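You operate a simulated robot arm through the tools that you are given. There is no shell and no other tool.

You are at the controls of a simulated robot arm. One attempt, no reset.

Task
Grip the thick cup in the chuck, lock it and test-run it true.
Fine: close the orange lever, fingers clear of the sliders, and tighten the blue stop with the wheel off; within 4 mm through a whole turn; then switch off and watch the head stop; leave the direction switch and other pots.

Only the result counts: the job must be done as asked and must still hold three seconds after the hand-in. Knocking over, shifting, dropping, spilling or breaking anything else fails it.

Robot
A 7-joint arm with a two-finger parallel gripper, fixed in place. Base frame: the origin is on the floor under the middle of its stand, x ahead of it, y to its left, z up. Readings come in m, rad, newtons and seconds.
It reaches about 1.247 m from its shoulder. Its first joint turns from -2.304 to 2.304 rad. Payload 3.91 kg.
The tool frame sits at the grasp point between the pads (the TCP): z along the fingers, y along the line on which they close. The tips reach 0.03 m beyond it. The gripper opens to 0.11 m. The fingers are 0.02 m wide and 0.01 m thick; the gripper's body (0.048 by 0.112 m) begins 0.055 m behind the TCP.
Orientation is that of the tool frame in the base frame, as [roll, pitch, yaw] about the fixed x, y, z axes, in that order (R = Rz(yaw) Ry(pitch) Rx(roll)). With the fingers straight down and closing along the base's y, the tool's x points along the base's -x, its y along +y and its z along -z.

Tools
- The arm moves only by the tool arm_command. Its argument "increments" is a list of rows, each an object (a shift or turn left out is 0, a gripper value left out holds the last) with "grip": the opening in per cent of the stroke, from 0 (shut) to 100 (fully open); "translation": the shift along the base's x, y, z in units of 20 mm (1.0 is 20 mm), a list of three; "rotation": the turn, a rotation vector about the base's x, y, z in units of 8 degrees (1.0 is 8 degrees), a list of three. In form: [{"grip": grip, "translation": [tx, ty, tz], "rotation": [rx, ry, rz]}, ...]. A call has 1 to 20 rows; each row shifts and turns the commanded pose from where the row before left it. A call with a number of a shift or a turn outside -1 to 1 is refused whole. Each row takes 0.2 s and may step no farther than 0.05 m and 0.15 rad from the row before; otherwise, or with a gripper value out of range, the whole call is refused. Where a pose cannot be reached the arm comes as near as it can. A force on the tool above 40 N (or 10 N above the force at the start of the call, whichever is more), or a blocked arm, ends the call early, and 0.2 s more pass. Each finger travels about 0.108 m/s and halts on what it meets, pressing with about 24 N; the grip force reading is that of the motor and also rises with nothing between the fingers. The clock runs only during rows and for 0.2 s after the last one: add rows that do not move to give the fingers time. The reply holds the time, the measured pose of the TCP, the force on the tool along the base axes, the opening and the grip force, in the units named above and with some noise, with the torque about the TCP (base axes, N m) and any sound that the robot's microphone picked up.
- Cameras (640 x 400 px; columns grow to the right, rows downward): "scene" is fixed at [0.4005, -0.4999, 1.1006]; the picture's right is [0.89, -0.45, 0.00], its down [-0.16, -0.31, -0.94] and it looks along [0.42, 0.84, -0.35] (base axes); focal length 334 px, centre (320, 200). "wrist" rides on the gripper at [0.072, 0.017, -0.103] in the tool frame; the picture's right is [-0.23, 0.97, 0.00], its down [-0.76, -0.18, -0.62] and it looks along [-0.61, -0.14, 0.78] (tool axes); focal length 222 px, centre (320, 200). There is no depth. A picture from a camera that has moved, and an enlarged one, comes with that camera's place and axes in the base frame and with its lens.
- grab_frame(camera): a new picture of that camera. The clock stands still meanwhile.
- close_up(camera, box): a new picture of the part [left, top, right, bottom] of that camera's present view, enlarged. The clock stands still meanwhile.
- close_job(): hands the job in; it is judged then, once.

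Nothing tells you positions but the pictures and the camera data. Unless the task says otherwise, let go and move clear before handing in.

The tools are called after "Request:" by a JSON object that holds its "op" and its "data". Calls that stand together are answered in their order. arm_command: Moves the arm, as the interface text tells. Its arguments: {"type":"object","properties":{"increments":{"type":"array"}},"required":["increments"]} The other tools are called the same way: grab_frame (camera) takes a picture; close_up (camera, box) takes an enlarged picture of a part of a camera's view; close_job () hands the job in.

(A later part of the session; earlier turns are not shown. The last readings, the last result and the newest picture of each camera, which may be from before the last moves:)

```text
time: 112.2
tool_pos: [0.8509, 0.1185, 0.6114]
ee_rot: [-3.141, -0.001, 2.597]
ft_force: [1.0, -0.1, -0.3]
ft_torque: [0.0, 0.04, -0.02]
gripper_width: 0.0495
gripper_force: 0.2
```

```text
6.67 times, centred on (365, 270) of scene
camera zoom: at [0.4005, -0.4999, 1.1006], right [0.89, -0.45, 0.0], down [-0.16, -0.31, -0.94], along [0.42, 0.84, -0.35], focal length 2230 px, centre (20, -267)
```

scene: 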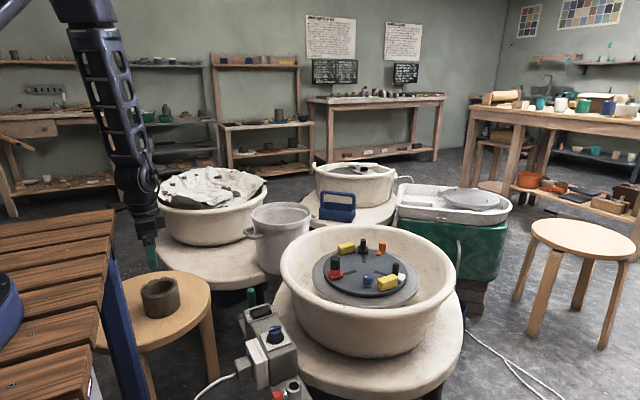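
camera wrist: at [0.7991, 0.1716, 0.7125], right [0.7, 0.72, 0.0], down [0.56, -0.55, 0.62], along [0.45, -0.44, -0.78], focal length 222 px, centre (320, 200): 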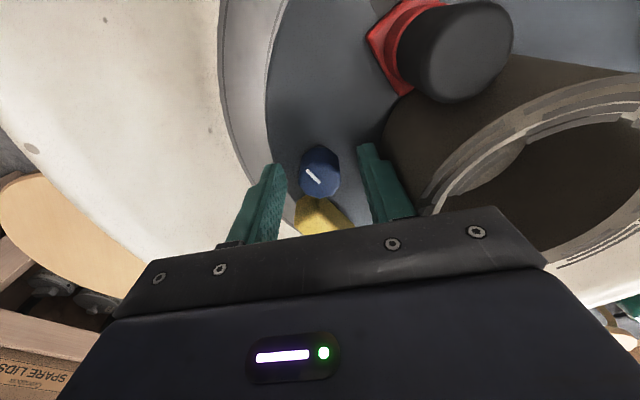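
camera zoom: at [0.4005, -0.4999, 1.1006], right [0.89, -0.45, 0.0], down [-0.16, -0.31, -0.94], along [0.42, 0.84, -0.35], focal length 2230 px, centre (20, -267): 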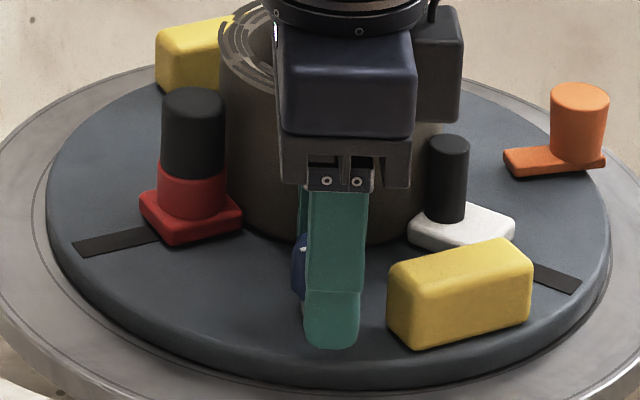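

Fingers straddle the knob evenly with clearance to the yellow block. I'll lower 3 mm more and close gently.

Request:
{"op": "arm_command", "data": {"increments": [{"translation": [0, 0, -0.12]}, {"grip": 35}, {"grip": 28}, {"grip": 24}, {"grip": 15}, {"grip": 15}, {}]}}

Request:
{"op": "close_up", "data": {"camera": "wrist", "box": [240, 110, 400, 220]}}

Request:
{"op": "close_up", "data": {"camera": "scene", "box": [310, 230, 420, 300]}}

```text
time: 113.8
tool_pos: [0.8535, 0.1194, 0.6087]
ee_rot: [-3.141, 0.0, 2.6]
ft_force: [1.4, 2.4, 0.0]
ft_torque: [-0.12, -0.02, 0.01]
gripper_width: 0.0258
gripper_force: 24.3
```

```text
3.64 times, centred on (320, 165) of wrist
camera zoom: at [0.8, 0.1711, 0.7102], right [0.7, 0.72, 0.0], down [0.56, -0.55, 0.62], along [0.45, -0.43, -0.78], focal length 808 px, centre (320, 327)
```

zoom: 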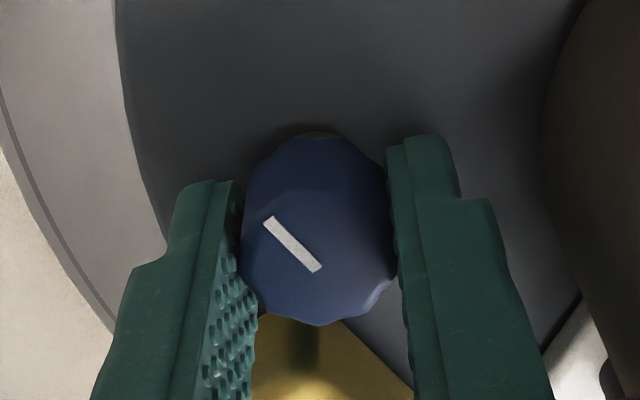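

```text
5.71 times, centred on (365, 265) of scene
camera zoom: at [0.4005, -0.4999, 1.1006], right [0.89, -0.45, 0.0], down [-0.16, -0.31, -0.94], along [0.42, 0.84, -0.35], focal length 1911 px, centre (63, -171)
```

zoom: 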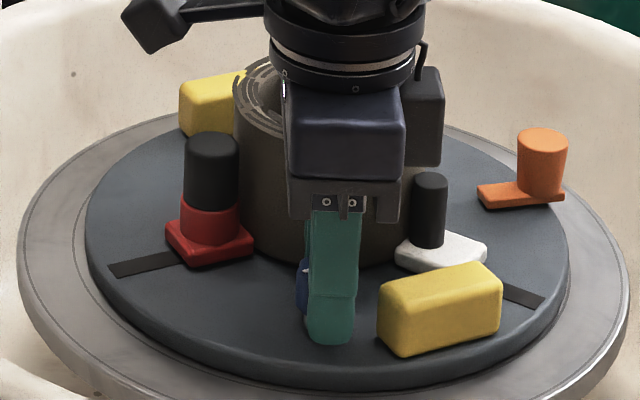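

The knob is gripped at 0.0258 m with minimal side load. Now turning it clockwise, first 20°, watching the torque.

Request:
{"op": "arm_command", "data": {"increments": [{"rotation": [0, 0, -0.5]}, {"rotation": [0, 0, -0.5]}, {"rotation": [0, 0, -0.5]}, {"rotation": [0, 0, -0.5]}, {"rotation": [0, 0, -0.5]}, {}]}}

Request:
{"op": "close_up", "data": {"camera": "wrist", "box": [240, 110, 400, 220]}}

Request:
{"op": "close_up", "data": {"camera": "scene", "box": [310, 230, 420, 300]}}

```text
time: 115.2
tool_pos: [0.8525, 0.1192, 0.6077]
ee_rot: [3.141, 0.0, 2.248]
ft_force: [-3.4, -2.4, 0.0]
ft_torque: [0.09, 0.35, 0.02]
gripper_width: 0.0257
gripper_force: 24.4
```

```text
3.64 times, centred on (320, 165) of wrist
camera zoom: at [0.8214, 0.186, 0.7107], right [0.9, 0.43, 0.0], down [0.34, -0.7, 0.62], along [0.27, -0.56, -0.78], focal length 808 px, centre (320, 327)
```

zoom: 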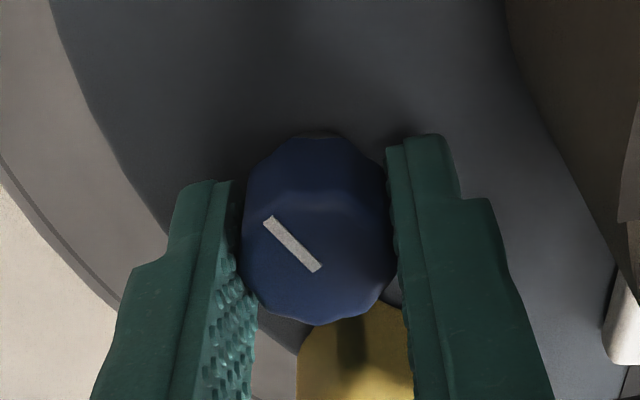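

```text
5.71 times, centred on (365, 265) of scene
camera zoom: at [0.4005, -0.4999, 1.1006], right [0.89, -0.45, 0.0], down [-0.16, -0.31, -0.94], along [0.42, 0.84, -0.35], focal length 1911 px, centre (63, -171)
```

zoom: 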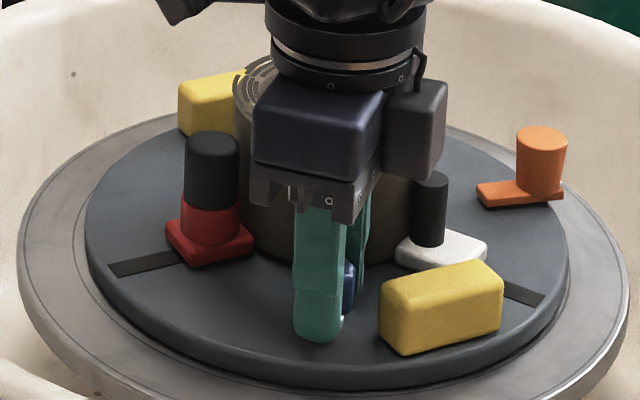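

The knob turns with the fingers and the plate stays still. Continuing the clockwise turn.

Request:
{"op": "arm_command", "data": {"increments": [{"rotation": [0, 0, -0.5]}, {"rotation": [0, 0, -0.5]}, {"rotation": [0, 0, -0.5]}, {"rotation": [0, 0, -0.5]}, {"rotation": [0, 0, -0.5]}, {"rotation": [0, 0, -0.5]}, {}]}}

Request:
{"op": "close_up", "data": {"camera": "wrist", "box": [240, 110, 400, 220]}}

```text
time: 116.8
tool_pos: [0.8525, 0.1184, 0.6081]
ee_rot: [-3.14, 0.0, 1.827]
ft_force: [-8.9, -16.2, 7.7]
ft_torque: [-0.18, 0.26, -0.03]
gripper_width: 0.0258
gripper_force: 23.7
```

```text
3.64 times, centred on (320, 165) of wrist
camera zoom: at [0.8509, 0.1931, 0.7107], right [1.0, 0.03, 0.0], down [0.02, -0.78, 0.62], along [0.02, -0.62, -0.78], focal length 808 px, centre (320, 327)
```

zoom: 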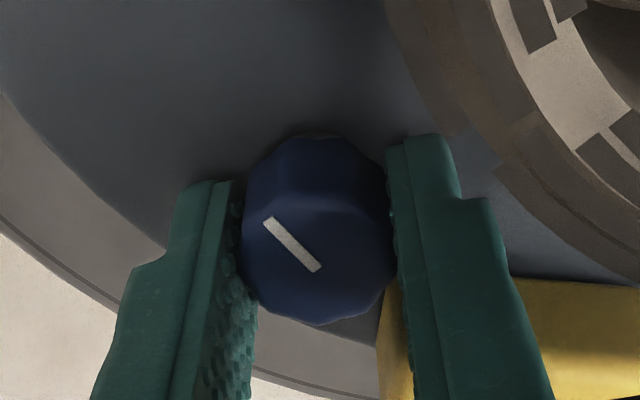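

A side load of about 18 N has built up; I'll relieve it by shifting under 1 mm toward the knob's true axis before turning further.

Request:
{"op": "arm_command", "data": {"increments": [{"translation": [-0.015, -0.03, 0.01]}, {}]}}

Request:
{"op": "close_up", "data": {"camera": "scene", "box": [310, 230, 420, 300]}}

```text
time: 117.4
tool_pos: [0.8521, 0.1188, 0.6094]
ee_rot: [-3.142, 0.0, 1.83]
ft_force: [-5.6, -12.0, -0.3]
ft_torque: [-0.36, 0.15, 0.0]
gripper_width: 0.0254
gripper_force: 23.8
```

```text
5.71 times, centred on (365, 265) of scene
camera zoom: at [0.4005, -0.4999, 1.1006], right [0.89, -0.45, 0.0], down [-0.16, -0.31, -0.94], along [0.42, 0.84, -0.35], focal length 1911 px, centre (63, -171)
```

zoom: 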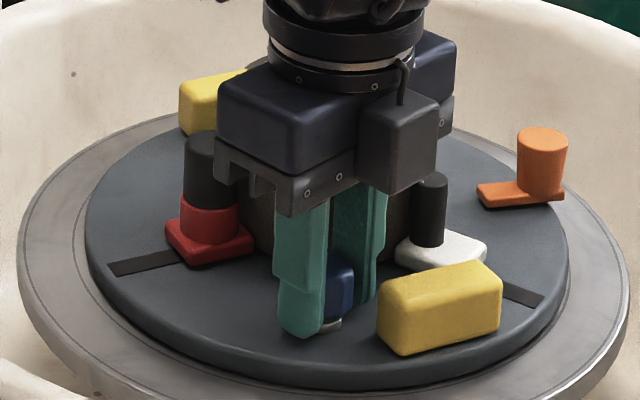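

Request:
{"op": "arm_command", "data": {"increments": [{"translation": [-0.015, -0.035, 0]}, {}]}}

Request:
{"op": "close_up", "data": {"camera": "scene", "box": [345, 262, 395, 298]}}

```text
time: 118.0
tool_pos: [0.8518, 0.1185, 0.6094]
ee_rot: [3.141, 0.0, 1.83]
ft_force: [0.4, -0.2, -2.7]
ft_torque: [-0.26, 0.06, -0.02]
gripper_width: 0.0259
gripper_force: 24.0
```

```text
11.11 times, centred on (370, 280) of scene
camera zoom: at [0.4005, -0.4999, 1.1006], right [0.89, -0.45, 0.0], down [-0.16, -0.31, -0.94], along [0.42, 0.84, -0.35], focal length 3716 px, centre (-236, -689)
```

zoom: 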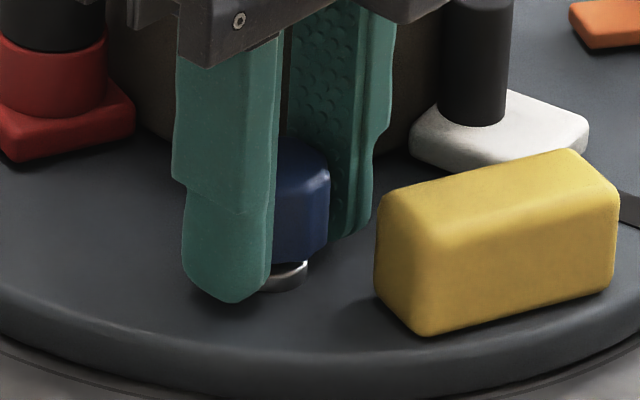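

Side load is gone. I'll turn 12° further, then open slightly, swing back and re-grip for more turning.

Request:
{"op": "arm_command", "data": {"increments": [{"rotation": [0, 0, -0.5]}, {"rotation": [0, 0, -0.5]}, {"rotation": [0, 0, -0.45]}, {}]}}

Request:
{"op": "close_up", "data": {"camera": "scene", "box": [345, 262, 395, 298]}}

Request:
{"op": "close_up", "data": {"camera": "wrist", "box": [240, 110, 400, 220]}}

```text
time: 119.0
tool_pos: [0.8518, 0.1186, 0.6094]
ee_rot: [-3.141, 0.0, 1.628]
ft_force: [4.5, 10.3, -0.3]
ft_torque: [0.15, 0.17, -0.08]
gripper_width: 0.0256
gripper_force: 23.6
```

```text
11.11 times, centred on (370, 280) of scene
camera zoom: at [0.4005, -0.4999, 1.1006], right [0.89, -0.45, 0.0], down [-0.16, -0.31, -0.94], along [0.42, 0.84, -0.35], focal length 3716 px, centre (-236, -689)
```

zoom: 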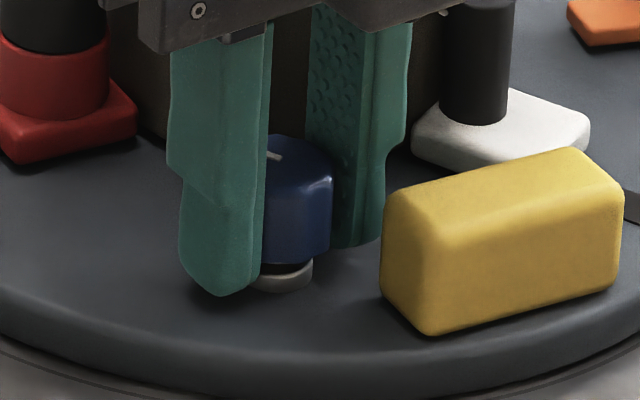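

```text
3.64 times, centred on (320, 165) of wrist
camera zoom: at [0.8658, 0.1915, 0.7109], right [0.99, -0.17, 0.0], down [-0.14, -0.77, 0.62], along [-0.11, -0.61, -0.78], focal length 808 px, centre (320, 327)
```

zoom: 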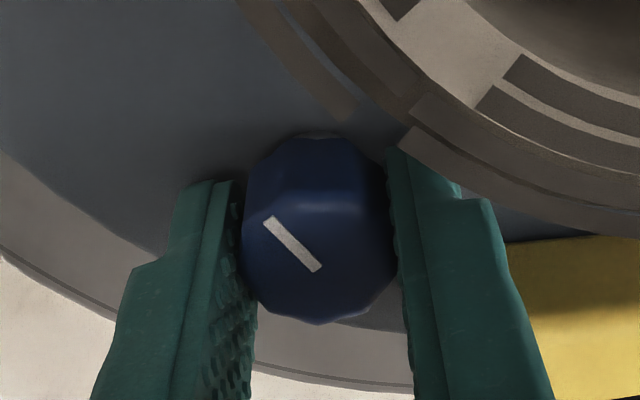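

About 56° turned so far with no strong resistance yet. I'll open the fingers, swing back and re-grip.

Request:
{"op": "arm_command", "data": {"increments": [{"grip": 38}, {"grip": 38}, {"rotation": [0, 0, 0.9]}, {"rotation": [0, 0, 0.9]}, {"rotation": [0, 0, 0.9]}, {"rotation": [0, 0, 0.9]}, {"rotation": [0, 0, 0.9]}, {"rotation": [0, 0, 0.9]}, {"rotation": [0, 0, 0.9]}, {"rotation": [0, 0, 0.7]}, {}]}}

Request:
{"op": "close_up", "data": {"camera": "wrist", "box": [240, 110, 400, 220]}}

Request:
{"op": "close_up", "data": {"camera": "scene", "box": [310, 230, 420, 300]}}

```text
time: 121.4
tool_pos: [0.8523, 0.1184, 0.609]
ee_rot: [3.141, 0.0, 2.605]
ft_force: [0.3, -0.9, -0.3]
ft_torque: [-0.03, 0.0, 0.0]
gripper_width: 0.0419
gripper_force: 0.0
```

```text
3.64 times, centred on (320, 165) of wrist
camera zoom: at [0.7996, 0.1696, 0.7113], right [0.69, 0.72, 0.0], down [0.56, -0.54, 0.62], along [0.45, -0.43, -0.78], focal length 808 px, centre (320, 327)
```

zoom: 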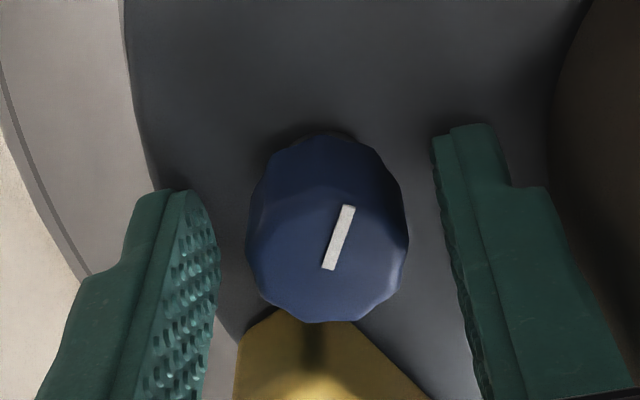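

```text
5.71 times, centred on (365, 265) of scene
camera zoom: at [0.4005, -0.4999, 1.1006], right [0.89, -0.45, 0.0], down [-0.16, -0.31, -0.94], along [0.42, 0.84, -0.35], focal length 1911 px, centre (63, -171)
```

zoom: 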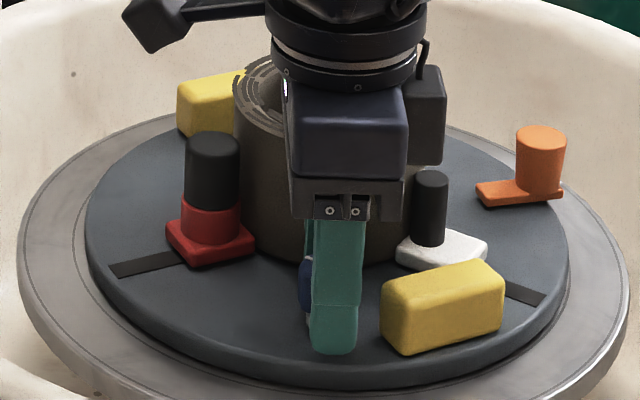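

The tick shows the knob has turned about 60°. I'll re-centre by about 1 mm, grip again and turn another stroke.

Request:
{"op": "arm_command", "data": {"increments": [{"translation": [0.03, 0.06, 0]}, {"grip": 28}, {"grip": 24}, {"grip": 15}, {"grip": 15}, {"rotation": [0, 0, -0.5]}, {"rotation": [0, 0, -0.5]}, {"rotation": [0, 0, -0.5]}, {}]}}

```text
time: 123.4
tool_pos: [0.8518, 0.1196, 0.6105]
ee_rot: [-3.141, 0.001, 2.396]
ft_force: [3.8, 9.1, 0.0]
ft_torque: [0.1, 0.36, 0.0]
gripper_width: 0.0257
gripper_force: 23.9
```

Request:
{"op": "arm_command", "data": {"increments": [{"translation": [0.01, 0.025, 0], "rotation": [0, 0, -0.5]}, {"rotation": [0, 0, -0.5]}, {"rotation": [0, 0, -0.5]}, {"rotation": [0, 0, -0.5]}, {}]}}

```text
time: 124.6
tool_pos: [0.8526, 0.1189, 0.6092]
ee_rot: [3.14, 0.002, 2.116]
ft_force: [-3.8, -9.8, 7.8]
ft_torque: [-0.39, 0.02, 0.01]
gripper_width: 0.0257
gripper_force: 23.9
```

Request:
{"op": "arm_command", "data": {"increments": [{"translation": [-0.01, -0.025, 0.01], "rotation": [0, 0, -0.5]}, {"rotation": [0, 0, -0.5]}, {"translation": [-0.005, -0.01, 0], "rotation": [0, 0, -0.5]}, {"rotation": [0, 0, -0.5]}, {}]}}

Request:
{"op": "close_up", "data": {"camera": "wrist", "box": [240, 110, 400, 220]}}

```text
time: 125.8
tool_pos: [0.8528, 0.1196, 0.6093]
ee_rot: [3.141, 0.001, 1.835]
ft_force: [0.2, -2.3, 12.0]
ft_torque: [0.09, 0.19, -0.03]
gripper_width: 0.0257
gripper_force: 24.4
```

```text
3.64 times, centred on (320, 165) of wrist
camera zoom: at [0.8499, 0.1935, 0.7111], right [1.0, 0.04, 0.0], down [0.03, -0.78, 0.62], along [0.02, -0.62, -0.78], focal length 808 px, centre (320, 327)
```

zoom: 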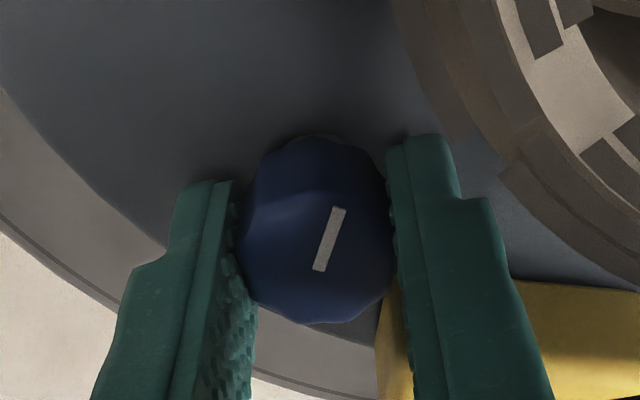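

Request:
{"op": "arm_command", "data": {"increments": [{"translation": [0, 0, 0.02], "rotation": [0, 0, -0.5]}, {"rotation": [0, 0, -0.5]}, {"rotation": [0, 0, -0.45]}, {}]}}

Request:
{"op": "close_up", "data": {"camera": "scene", "box": [310, 230, 420, 300]}}

```text
time: 126.8
tool_pos: [0.8501, 0.1176, 0.6078]
ee_rot: [-3.141, -0.001, 1.632]
ft_force: [-6.5, -3.3, 3.7]
ft_torque: [-0.23, 0.26, 0.17]
gripper_width: 0.0256
gripper_force: 23.9
```

```text
5.71 times, centred on (365, 265) of scene
camera zoom: at [0.4005, -0.4999, 1.1006], right [0.89, -0.45, 0.0], down [-0.16, -0.31, -0.94], along [0.42, 0.84, -0.35], focal length 1911 px, centre (63, -171)
```

zoom: 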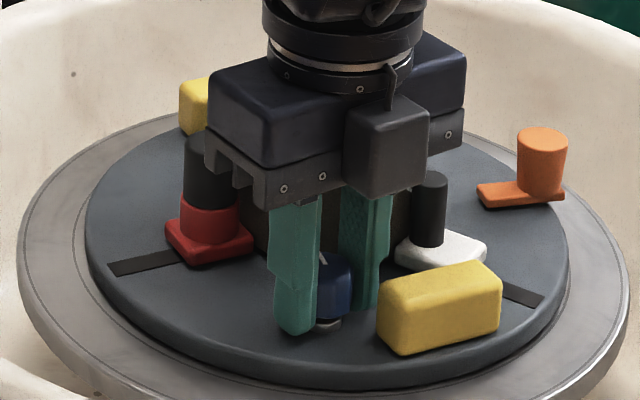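

The torque about z has started to rise (0.17 N·m). I'll check whether the knob followed, then re-grip for another stroke.

Request:
{"op": "close_up", "data": {"camera": "wrist", "box": [240, 110, 400, 220]}}

Request:
{"op": "arm_command", "data": {"increments": [{"grip": 38}, {"grip": 38}, {"rotation": [0, 0, 0.9]}, {"rotation": [0, 0, 0.9]}, {"rotation": [0, 0, 0.9]}, {"rotation": [0, 0, 0.9]}, {"rotation": [0, 0, 0.9]}, {"rotation": [0, 0, 0.9]}, {"rotation": [0, 0, 0.9]}, {"rotation": [0, 0, 0.65]}, {}]}}

Request:
{"op": "close_up", "data": {"camera": "wrist", "box": [240, 110, 400, 220]}}

Request:
{"op": "close_up", "data": {"camera": "scene", "box": [310, 230, 420, 300]}}

```text
3.64 times, centred on (320, 165) of wrist
camera zoom: at [0.8645, 0.1924, 0.7103], right [0.99, -0.17, 0.0], down [-0.13, -0.77, 0.62], along [-0.1, -0.61, -0.78], focal length 808 px, centre (320, 327)
```

zoom: 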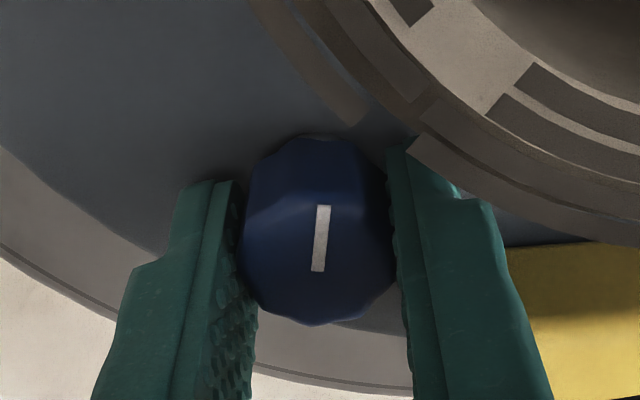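

```text
time: 129.2
tool_pos: [0.852, 0.1183, 0.6091]
ee_rot: [3.14, -0.001, 2.607]
ft_force: [0.4, -0.7, -0.5]
ft_torque: [-0.02, 0.02, 0.0]
gripper_width: 0.0422
gripper_force: 0.0
```

```text
3.64 times, centred on (320, 165) of wrist
camera zoom: at [0.799, 0.171, 0.7119], right [0.69, 0.72, 0.0], down [0.56, -0.54, 0.62], along [0.45, -0.43, -0.78], focal length 808 px, centre (320, 327)
```

zoom: 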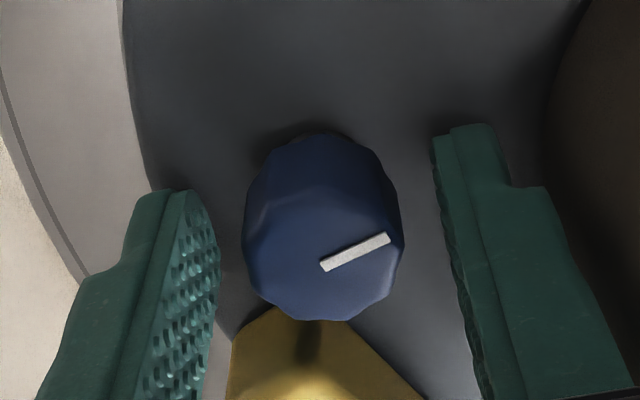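

```text
5.71 times, centred on (365, 265) of scene
camera zoom: at [0.4005, -0.4999, 1.1006], right [0.89, -0.45, 0.0], down [-0.16, -0.31, -0.94], along [0.42, 0.84, -0.35], focal length 1911 px, centre (63, -171)
```

zoom: 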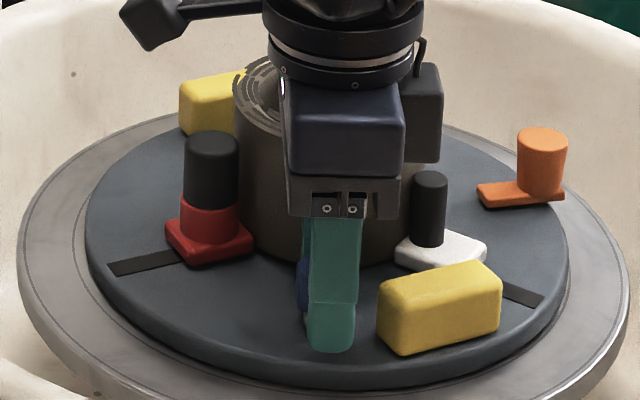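

The last few degrees the fingers slipped on the knob, which suggests it has reached its tight end (about 105° turned). I'll re-grip and turn once more to confirm it's tight.

Request:
{"op": "arm_command", "data": {"increments": [{"translation": [0.02, 0.04, 0]}, {"grip": 28}, {"grip": 24}, {"grip": 15}, {"grip": 15}, {"rotation": [0, 0, -0.4]}, {"rotation": [0, 0, -0.4]}, {}]}}

Request:
{"op": "close_up", "data": {"camera": "wrist", "box": [240, 110, 400, 220]}}

Request:
{"op": "close_up", "data": {"camera": "scene", "box": [310, 230, 420, 300]}}

```text
time: 131.0
tool_pos: [0.852, 0.1189, 0.61]
ee_rot: [3.141, -0.002, 2.494]
ft_force: [-5.2, -7.8, 3.4]
ft_torque: [0.04, 0.26, 0.06]
gripper_width: 0.0256
gripper_force: 24.2
```

```text
3.64 times, centred on (320, 165) of wrist
camera zoom: at [0.8056, 0.1771, 0.7118], right [0.77, 0.64, 0.0], down [0.5, -0.6, 0.62], along [0.4, -0.48, -0.78], focal length 808 px, centre (320, 327)
```

zoom: 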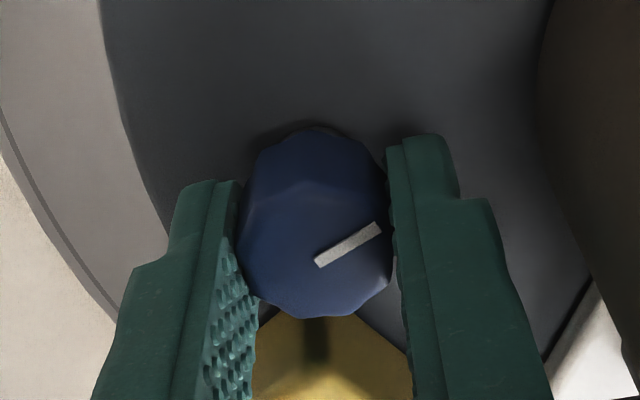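

```text
5.71 times, centred on (365, 265) of scene
camera zoom: at [0.4005, -0.4999, 1.1006], right [0.89, -0.45, 0.0], down [-0.16, -0.31, -0.94], along [0.42, 0.84, -0.35], focal length 1911 px, centre (63, -171)
```

zoom: 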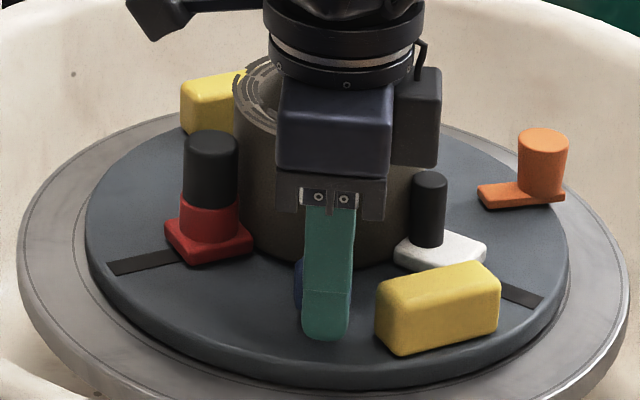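

Request:
{"op": "arm_command", "data": {"increments": [{"translation": [-0.01, -0.015, 0], "rotation": [0, 0, -0.5]}, {"rotation": [0, 0, -0.5]}, {"rotation": [0, 0, -0.5]}, {}]}}

Request:
{"op": "close_up", "data": {"camera": "wrist", "box": [240, 110, 400, 220]}}

```text
time: 132.0
tool_pos: [0.8508, 0.1186, 0.6091]
ee_rot: [-3.141, -0.001, 2.282]
ft_force: [-9.8, -12.7, 4.5]
ft_torque: [-0.36, 0.13, 0.21]
gripper_width: 0.0255
gripper_force: 24.3
```

```text
3.64 times, centred on (320, 165) of wrist
camera zoom: at [0.8177, 0.1853, 0.7116], right [0.89, 0.46, 0.0], down [0.36, -0.69, 0.62], along [0.29, -0.55, -0.78], focal length 808 px, centre (320, 327)
```

zoom: 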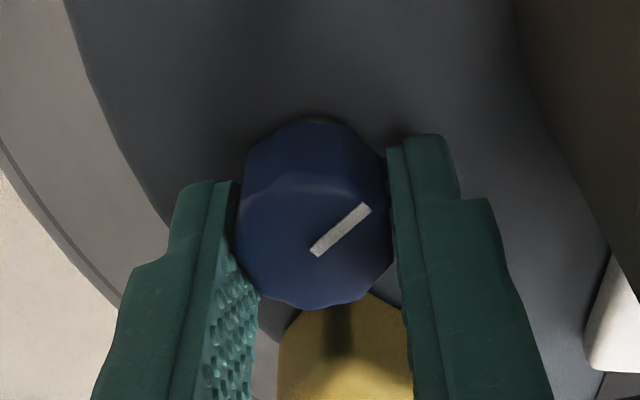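

The knob no longer turns and the fingers just slip at about 0.2 N·m, so the stop is tight. I'll release and rise straight up to inspect.

Request:
{"op": "arm_command", "data": {"increments": [{"grip": 40}, {"grip": 40}, {"translation": [0, 0, 0.4]}, {"translation": [0, 0, 0.8]}, {"translation": [0, 0, 1]}, {"translation": [0, 0, 1]}, {"translation": [0, 0, 1]}, {"translation": [0, 0, 1]}, {"translation": [0, 0, 1]}, {"translation": [0, 0, 1]}, {"translation": [0, 0, 1]}, {}]}}

Request:
{"op": "close_up", "data": {"camera": "scene", "box": [310, 230, 420, 300]}}

Request:
{"op": "grab_frame", "data": {"camera": "wrist"}}

Request:
{"op": "grab_frame", "data": {"camera": "scene"}}

```text
time: 134.6
tool_pos: [0.8526, 0.1206, 0.7735]
ee_rot: [-3.141, -0.001, 2.284]
ft_force: [-0.1, 0.5, 0.0]
ft_torque: [-0.03, 0.05, 0.01]
gripper_width: 0.0441
gripper_force: 0.1
```

```text
5.71 times, centred on (365, 265) of scene
camera zoom: at [0.4005, -0.4999, 1.1006], right [0.89, -0.45, 0.0], down [-0.16, -0.31, -0.94], along [0.42, 0.84, -0.35], focal length 1911 px, centre (63, -171)
```

zoom: 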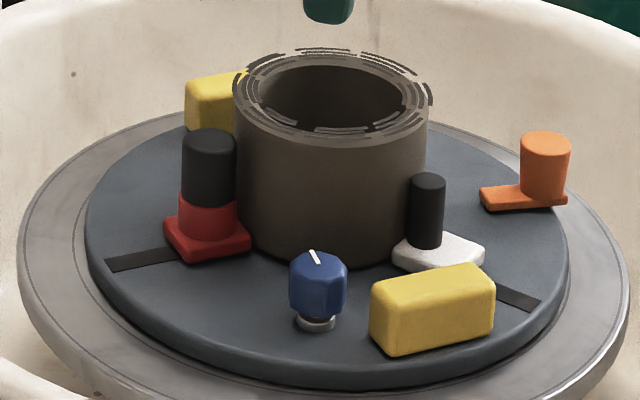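

```text
taken
camera wrist: at [0.8183, 0.1854, 0.8753], right [0.89, 0.47, 0.0], down [0.36, -0.69, 0.62], along [0.29, -0.55, -0.78], focal length 222 px, centre (320, 200)
```

wrist: 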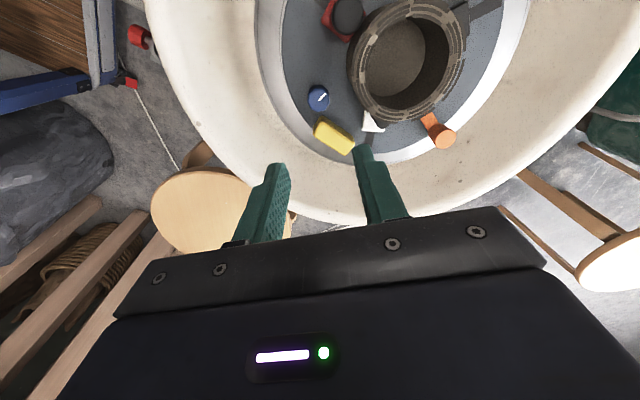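

```text
taken
```

scene: 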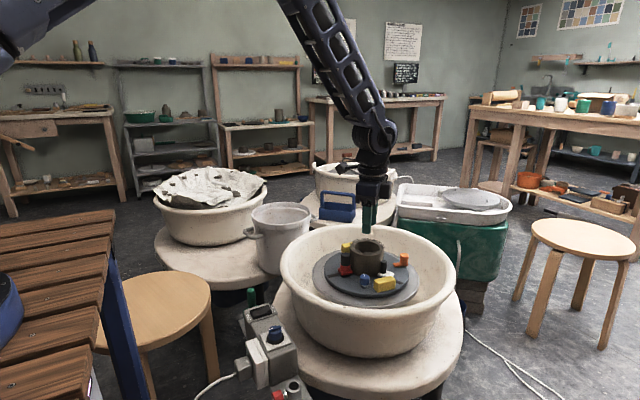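

The knob's tick has moved well over 100° and everything else held still. I'll return to the overhead viewpoint to check how true the plate and cup sit on the wheel axis.

Request:
{"op": "arm_command", "data": {"increments": [{"grip": 0, "translation": [0.2, 0.43, 0.15], "rotation": [0, 0, 0.886]}, {"translation": [0.2, 0.43, 0.15], "rotation": [0, 0, 0.886]}, {"translation": [0.2, 0.43, 0.15], "rotation": [0, 0, 0.886]}, {"translation": [0.2, 0.43, 0.15], "rotation": [0, 0, 0.886]}, {"translation": [0.2, 0.43, 0.15], "rotation": [0, 0, 0.886]}, {"translation": [0.2, 0.43, 0.15], "rotation": [0, 0, 0.886]}, {"translation": [0.2, 0.43, 0.15], "rotation": [0, 0, 0.886]}, {}, {}]}}

Request:
{"op": "grab_frame", "data": {"camera": "wrist"}}

Request:
{"op": "close_up", "data": {"camera": "wrist", "box": [212, 80, 268, 115]}}

Request:
{"op": "close_up", "data": {"camera": "wrist", "box": [385, 75, 441, 110]}}

Request:
{"op": "close_up", "data": {"camera": "wrist", "box": [296, 0, 352, 35]}}

Request:
{"op": "close_up", "data": {"camera": "wrist", "box": [272, 20, 384, 140]}}

```text
time: 136.6
tool_pos: [0.8816, 0.1797, 0.7944]
ee_rot: [3.14, 0.0, -3.132]
ft_force: [-0.7, -0.1, 0.4]
ft_torque: [0.02, 0.02, -0.01]
gripper_width: 0.0
gripper_force: 24.0
```

```text
taken
camera wrist: at [0.8087, 0.1965, 0.8962], right [0.22, 0.98, 0.0], down [0.76, -0.17, 0.62], along [0.61, -0.14, -0.78], focal length 222 px, centre (320, 200)
```

wrist: 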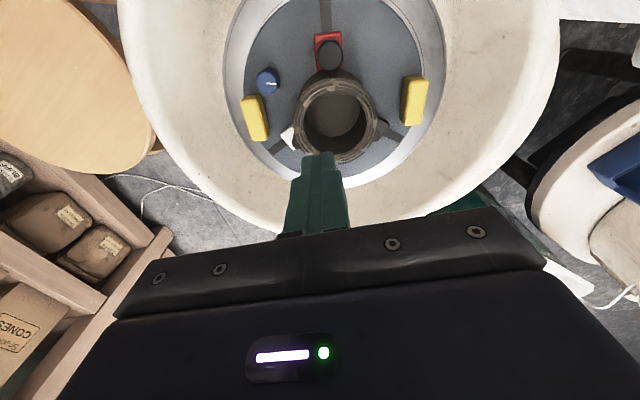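

```text
11.43 times, centred on (240, 98) of wrist
camera zoom: at [0.8087, 0.1965, 0.8962], right [0.22, 0.98, 0.0], down [0.76, -0.17, 0.62], along [0.61, -0.14, -0.78], focal length 2538 px, centre (1234, 1371)
```

zoom: 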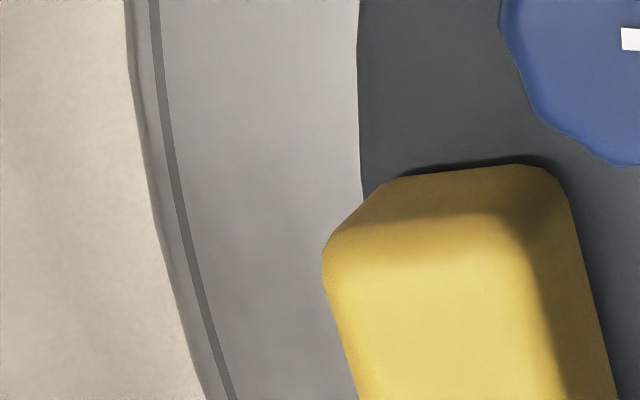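

```text
11.43 times, centred on (413, 92) of wrist
camera zoom: at [0.8087, 0.1965, 0.8962], right [0.22, 0.98, 0.0], down [0.76, -0.17, 0.62], along [0.61, -0.14, -0.78], focal length 2538 px, centre (-743, 1429)
```

zoom: 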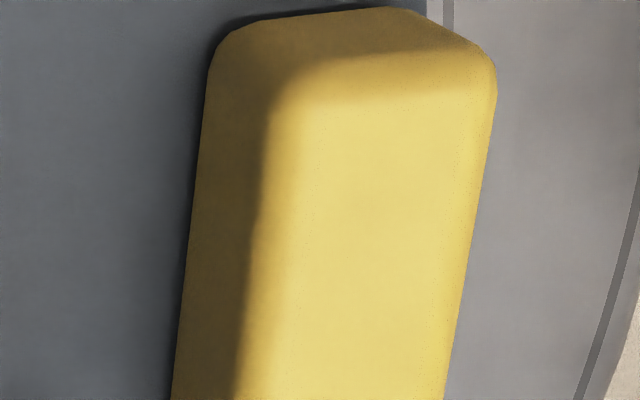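

```text
11.43 times, centred on (324, 18) of wrist
camera zoom: at [0.8087, 0.1965, 0.8962], right [0.22, 0.98, 0.0], down [0.76, -0.17, 0.62], along [0.61, -0.14, -0.78], focal length 2538 px, centre (274, 2286)
```

zoom: 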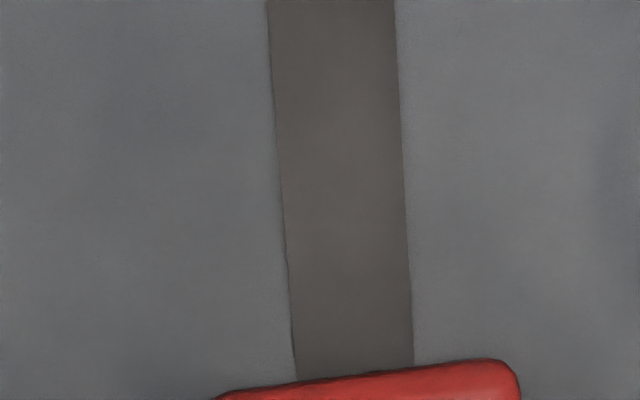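

```text
3.33 times, centred on (328, 80) of wrist
camera zoom: at [0.8087, 0.1965, 0.8962], right [0.22, 0.98, 0.0], down [0.76, -0.17, 0.62], along [0.61, -0.14, -0.78], focal length 740 px, centre (293, 600)
```

zoom: 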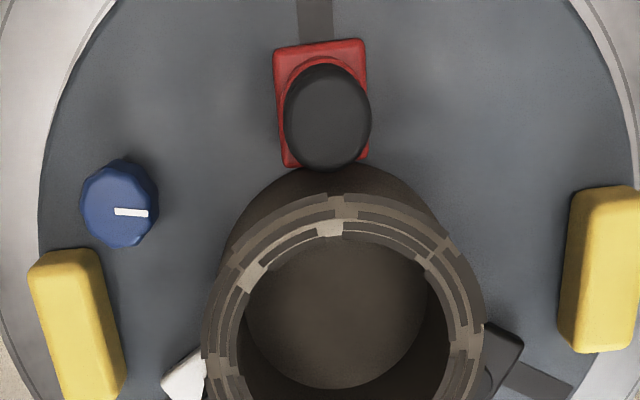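

The tick, pads and lever all look right. To judge how true the plate sits, I'll measure the gap between plate edge and scribed ring from directly overhead at three rim positions (-x, +y, -y), starting with -x.

Request:
{"op": "arm_command", "data": {"increments": [{"translation": [-0.75, 0, 0]}, {"translation": [-0.75, 0, 0]}, {}, {}]}}

Request:
{"op": "close_up", "data": {"camera": "wrist", "box": [280, 0, 360, 50]}}

Request:
{"op": "arm_command", "data": {"increments": [{"translation": [1, 1, 0]}, {"translation": [1, 1, 0]}, {"translation": [1, 1, 0]}, {"translation": [1, 1, 0]}, {"translation": [1, 1, 0]}, {"translation": [1, 1, 0]}, {"translation": [0.1, 0.1, 0]}, {}, {}]}}

Request:
{"op": "close_up", "data": {"camera": "wrist", "box": [280, 0, 360, 50]}}

Request:
{"op": "grab_frame", "data": {"camera": "wrist"}}

```text
time: 137.6
tool_pos: [0.8511, 0.1794, 0.7939]
ee_rot: [3.141, -0.001, -3.132]
ft_force: [1.0, 0.6, 0.2]
ft_torque: [0.01, 0.0, 0.0]
gripper_width: 0.0
gripper_force: 23.9
```

```text
8.00 times, centred on (320, 25) of wrist
camera zoom: at [0.7789, 0.1969, 0.8959], right [0.22, 0.98, 0.0], down [0.76, -0.17, 0.62], along [0.61, -0.14, -0.78], focal length 1777 px, centre (320, 1600)
```

zoom: 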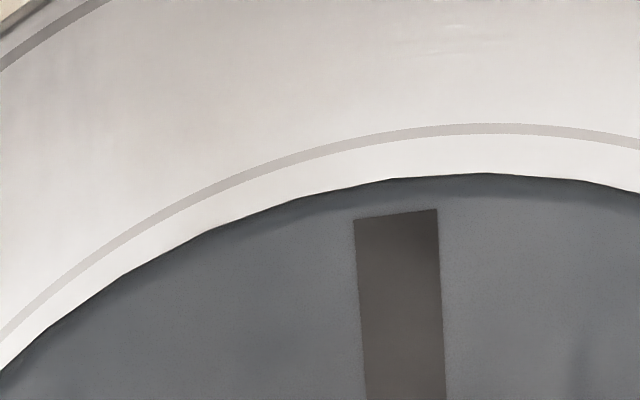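

```text
time: 139.6
tool_pos: [0.9721, 0.3021, 0.7932]
ee_rot: [3.141, 0.001, -3.132]
ft_force: [-0.5, 1.3, 0.1]
ft_torque: [-0.02, 0.01, -0.01]
gripper_width: 0.0
gripper_force: 23.9
```

```text
8.00 times, centred on (320, 25) of wrist
camera zoom: at [0.9005, 0.3182, 0.8952], right [0.22, 0.98, 0.0], down [0.76, -0.17, 0.62], along [0.61, -0.14, -0.78], focal length 1777 px, centre (320, 1600)
```

zoom: 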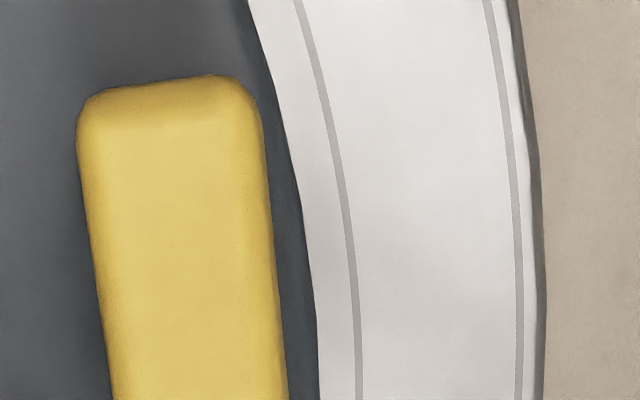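

```text
taken
camera wrist: at [0.9005, 0.3182, 0.8952], right [0.22, 0.98, 0.0], down [0.76, -0.17, 0.62], along [0.61, -0.14, -0.78], focal length 222 px, centre (320, 200)
```

wrist: 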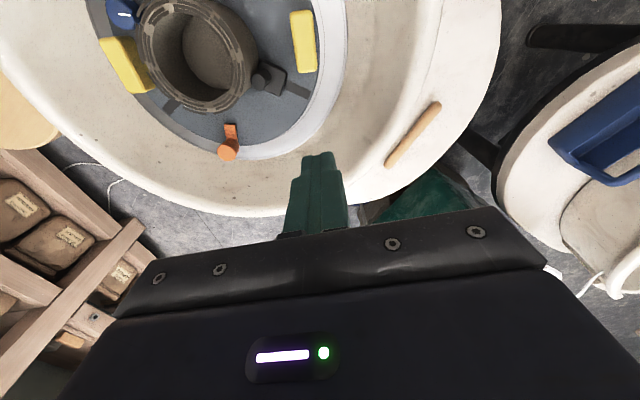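

Request:
{"op": "arm_command", "data": {"increments": [{"translation": [0, -1, 0]}, {"translation": [0, -1, 0]}, {"translation": [0, -1, 0]}, {"translation": [0, -1, 0]}, {"translation": [0, -1, 0]}, {"translation": [0, -1, 0]}, {"translation": [0, -1, 0]}, {"translation": [0, -1, 0]}, {"translation": [0, -1, 0]}, {"translation": [0, -1, 0]}, {"translation": [0, -1, 0]}, {"translation": [0, -1, 0]}, {"translation": [0, -0.4, 0]}, {}, {}]}}

Request:
{"op": "close_up", "data": {"camera": "wrist", "box": [280, 0, 360, 50]}}

Request:
{"op": "grab_frame", "data": {"camera": "wrist"}}

```text
time: 142.8
tool_pos: [0.9715, 0.0535, 0.7956]
ee_rot: [-3.141, -0.002, -3.133]
ft_force: [-0.3, 0.7, -0.2]
ft_torque: [-0.01, -0.02, 0.04]
gripper_width: 0.0001
gripper_force: 23.6
```

```text
8.00 times, centred on (320, 25) of wrist
camera zoom: at [0.9006, 0.0703, 0.8975], right [0.22, 0.98, 0.0], down [0.76, -0.17, 0.62], along [0.61, -0.14, -0.78], focal length 1777 px, centre (320, 1600)
```

zoom: 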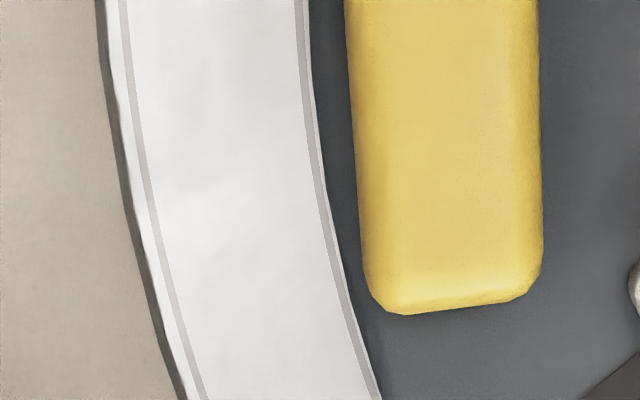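

```text
taken
camera wrist: at [0.9006, 0.0703, 0.8975], right [0.22, 0.98, 0.0], down [0.76, -0.17, 0.62], along [0.61, -0.14, -0.78], focal length 222 px, centre (320, 200)
```

wrist: 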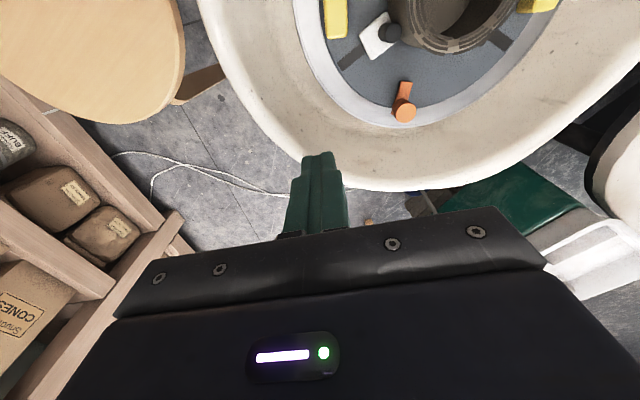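

The gap readings put the plate about (+1.1, -2.4) mm off the wheel axis. I want it closer, so I'll grip the +y yellow block radially (fingers well clear of the black slider) and draw the plate outward about 2 mm.

Request:
{"op": "arm_command", "data": {"increments": [{"grip": 40, "translation": [-0.2, 0.95, 0]}, {"translation": [-0.2, 0.95, 0]}, {"translation": [-0.2, 0.95, 0]}, {"translation": [-0.2, 0.95, 0]}, {"translation": [-0.2, 0.95, 0]}, {"translation": [-0.2, 0.95, 0]}, {"translation": [-0.2, 0.95, 0]}, {"translation": [-0.2, 0.95, 0]}, {"translation": [-0.2, 0.95, 0]}, {"translation": [-0.2, 0.95, 0]}, {"translation": [-0.2, 0.95, 0]}, {"translation": [-0.2, 0.95, 0]}, {"translation": [-0.3, 0.8, -0.8], "rotation": [0, 0, -0.5]}, {"translation": [0, 0, -0.9], "rotation": [0, 0, -0.44]}, {"translation": [0, 0, -0.9]}, {"translation": [0, 0, -0.9]}, {}, {}]}}

Request:
{"op": "grab_frame", "data": {"camera": "wrist"}}

Request:
{"op": "close_up", "data": {"camera": "wrist", "box": [240, 60, 400, 180]}}

```text
time: 146.6
tool_pos: [0.9173, 0.2968, 0.7237]
ee_rot: [3.141, 0.0, 3.019]
ft_force: [0.2, 0.5, 0.0]
ft_torque: [0.0, -0.03, -0.01]
gripper_width: 0.0441
gripper_force: 0.1
```

```text
taken
camera wrist: at [0.8493, 0.3238, 0.8267], right [0.34, 0.94, 0.0], down [0.73, -0.27, 0.62], along [0.58, -0.21, -0.78], focal length 222 px, centre (320, 200)
```

wrist: 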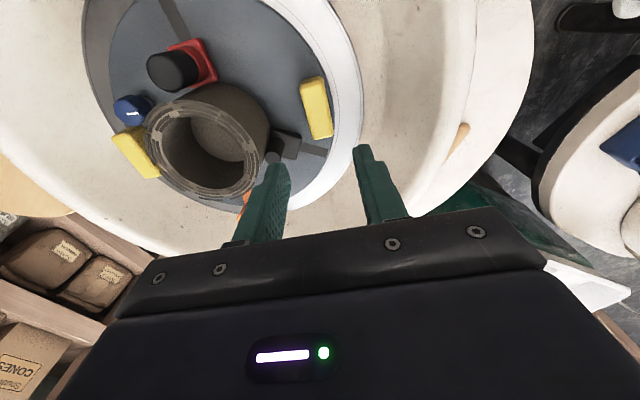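

```text
3.33 times, centred on (320, 120) of wrist
camera zoom: at [0.8493, 0.3238, 0.8267], right [0.34, 0.94, 0.0], down [0.73, -0.27, 0.62], along [0.58, -0.21, -0.78], focal length 740 px, centre (320, 467)
```

zoom: 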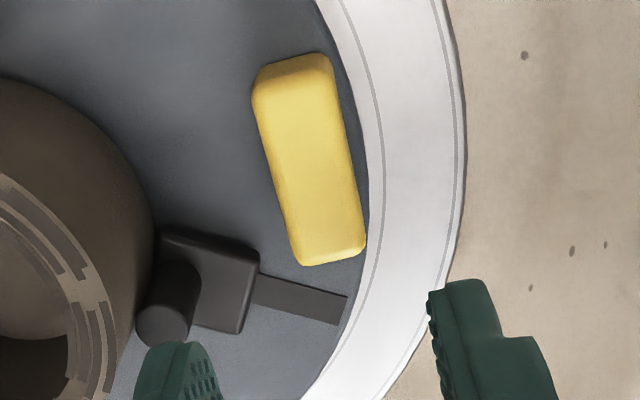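

The block centre is about (0.911, 0.2975). I'll centre over it and lower the fingers around it.

Request:
{"op": "arm_command", "data": {"increments": [{"translation": [-0.38, -0.03, -1]}, {"translation": [0, 0, -1]}, {"translation": [0, 0, -1]}, {"translation": [0, 0, -1]}, {"translation": [0, 0, -0.6]}, {"translation": [0, 0, -0.6]}, {"translation": [0, 0, -0.55]}, {}]}}

Request:
{"op": "grab_frame", "data": {"camera": "wrist"}}

Request:
{"op": "close_up", "data": {"camera": "scene", "box": [310, 210, 420, 290]}}

```text
time: 148.4
tool_pos: [0.9107, 0.2965, 0.6092]
ee_rot: [3.14, 0.0, 3.02]
ft_force: [-0.4, 0.3, -0.5]
ft_torque: [-0.02, 0.04, -0.02]
gripper_width: 0.0438
gripper_force: 0.1
```

```text
taken
camera wrist: at [0.8421, 0.3218, 0.7114], right [0.34, 0.94, 0.0], down [0.73, -0.27, 0.62], along [0.58, -0.21, -0.78], focal length 222 px, centre (320, 200)
```

wrist: 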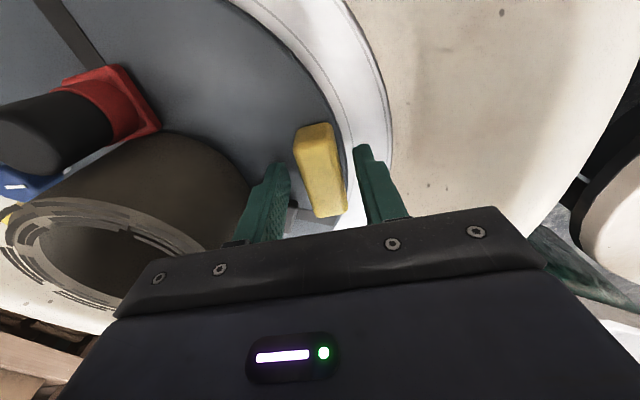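

```text
5.00 times, centred on (365, 250) of scene
camera zoom: at [0.4005, -0.4999, 1.1006], right [0.89, -0.45, 0.0], down [-0.16, -0.31, -0.94], along [0.42, 0.84, -0.35], focal length 1672 px, centre (95, -50)
```

zoom: 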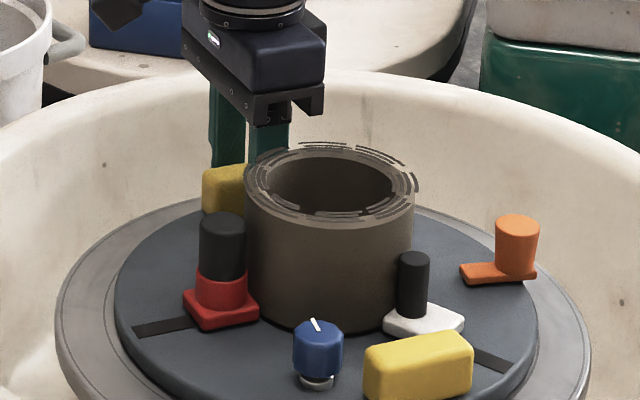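

The fingers straddle the block. Closing gently on it.

Request:
{"op": "arm_command", "data": {"increments": [{"grip": 32}, {"grip": 27}, {"grip": 24}, {"grip": 20}, {"grip": 15}, {}]}}

Request:
{"op": "close_up", "data": {"camera": "scene", "box": [310, 230, 420, 300]}}

```text
time: 149.8
tool_pos: [0.9103, 0.2966, 0.608]
ee_rot: [3.139, 0.0, 3.02]
ft_force: [4.7, 18.1, -0.2]
ft_torque: [0.14, -0.11, 0.41]
gripper_width: 0.0239
gripper_force: 24.3
```

```text
5.71 times, centred on (365, 265) of scene
camera zoom: at [0.4005, -0.4999, 1.1006], right [0.89, -0.45, 0.0], down [-0.16, -0.31, -0.94], along [0.42, 0.84, -0.35], focal length 1911 px, centre (63, -171)
```

zoom: 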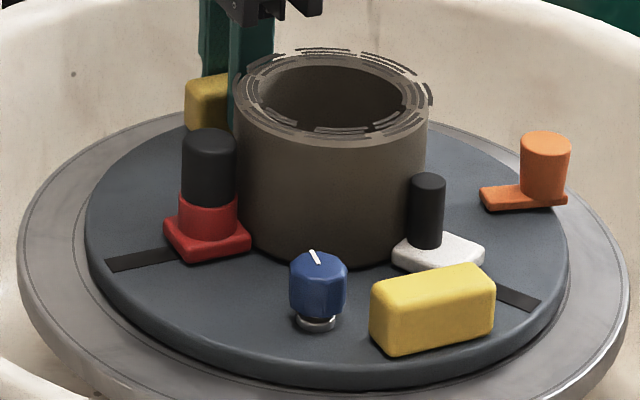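

The block is held with an 18 N inward bias; I'll ease outward in sub-millimetre steps, watching the force.

Request:
{"op": "arm_command", "data": {"increments": [{"translation": [0.004, 0.035, 0]}, {}]}}

Request:
{"op": "arm_command", "data": {"increments": [{"translation": [0.003, 0.025, 0]}, {}]}}

Request:
{"op": "arm_command", "data": {"increments": [{"translation": [0.003, 0.025, 0]}, {}]}}

```text
time: 150.4
tool_pos: [0.9109, 0.298, 0.6085]
ee_rot: [3.141, 0.0, 3.02]
ft_force: [0.2, 13.9, -0.3]
ft_torque: [0.13, 0.14, -0.04]
gripper_width: 0.024
gripper_force: 23.8
```

```text
time: 151.0
tool_pos: [0.9115, 0.2976, 0.6089]
ee_rot: [3.141, -0.001, 3.017]
ft_force: [-1.2, 5.2, 1.1]
ft_torque: [0.02, 0.37, 0.03]
gripper_width: 0.0238
gripper_force: 23.9
```

```text
time: 151.6
tool_pos: [0.9112, 0.2975, 0.6079]
ee_rot: [-3.14, 0.0, 3.018]
ft_force: [4.1, -3.8, -0.5]
ft_torque: [-0.13, 0.04, 0.42]
gripper_width: 0.0238
gripper_force: 23.9
```

Request:
{"op": "arm_command", "data": {"increments": [{"translation": [0.003, 0.025, 0]}, {}]}}

Request:
{"op": "arm_command", "data": {"increments": [{"translation": [0.003, 0.025, 0]}, {}]}}

Request:
{"op": "close_up", "data": {"camera": "scene", "box": [308, 262, 348, 287]}}

```text
time: 152.2
tool_pos: [0.9116, 0.2974, 0.6093]
ee_rot: [-3.139, 0.0, 3.019]
ft_force: [-0.2, -21.1, 3.2]
ft_torque: [-0.55, -0.34, 0.16]
gripper_width: 0.024
gripper_force: 24.0
```

```text
time: 152.8
tool_pos: [0.9123, 0.2975, 0.6113]
ee_rot: [-3.139, -0.001, 3.017]
ft_force: [2.4, -34.4, 0.8]
ft_torque: [-0.64, -0.27, 0.38]
gripper_width: 0.0239
gripper_force: 24.5
```

```text
16.00 times, centred on (328, 274) of scene
camera zoom: at [0.4005, -0.4999, 1.1006], right [0.89, -0.45, 0.0], down [-0.16, -0.31, -0.94], along [0.42, 0.84, -0.35], focal length 5351 px, centre (192, -992)
```

zoom: 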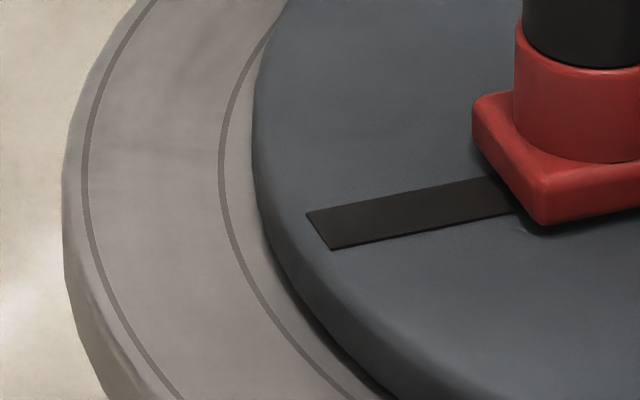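

Force is 34 N and the plate hasn't slipped yet. A further small step.

Request:
{"op": "arm_command", "data": {"increments": [{"translation": [0.001, 0.012, 0]}, {}]}}

Request:
{"op": "close_up", "data": {"camera": "scene", "box": [308, 262, 348, 287]}}

```text
time: 153.4
tool_pos: [0.9102, 0.3016, 0.6087]
ee_rot: [3.138, -0.003, 3.02]
ft_force: [-3.9, -8.3, 0.1]
ft_torque: [-0.49, -0.18, -0.19]
gripper_width: 0.0241
gripper_force: 23.8
```

```text
16.00 times, centred on (328, 274) of scene
camera zoom: at [0.4005, -0.4999, 1.1006], right [0.89, -0.45, 0.0], down [-0.16, -0.31, -0.94], along [0.42, 0.84, -0.35], focal length 5351 px, centre (192, -992)
```

zoom: 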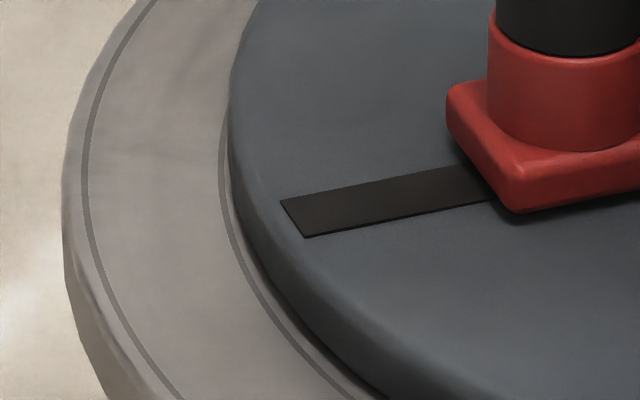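

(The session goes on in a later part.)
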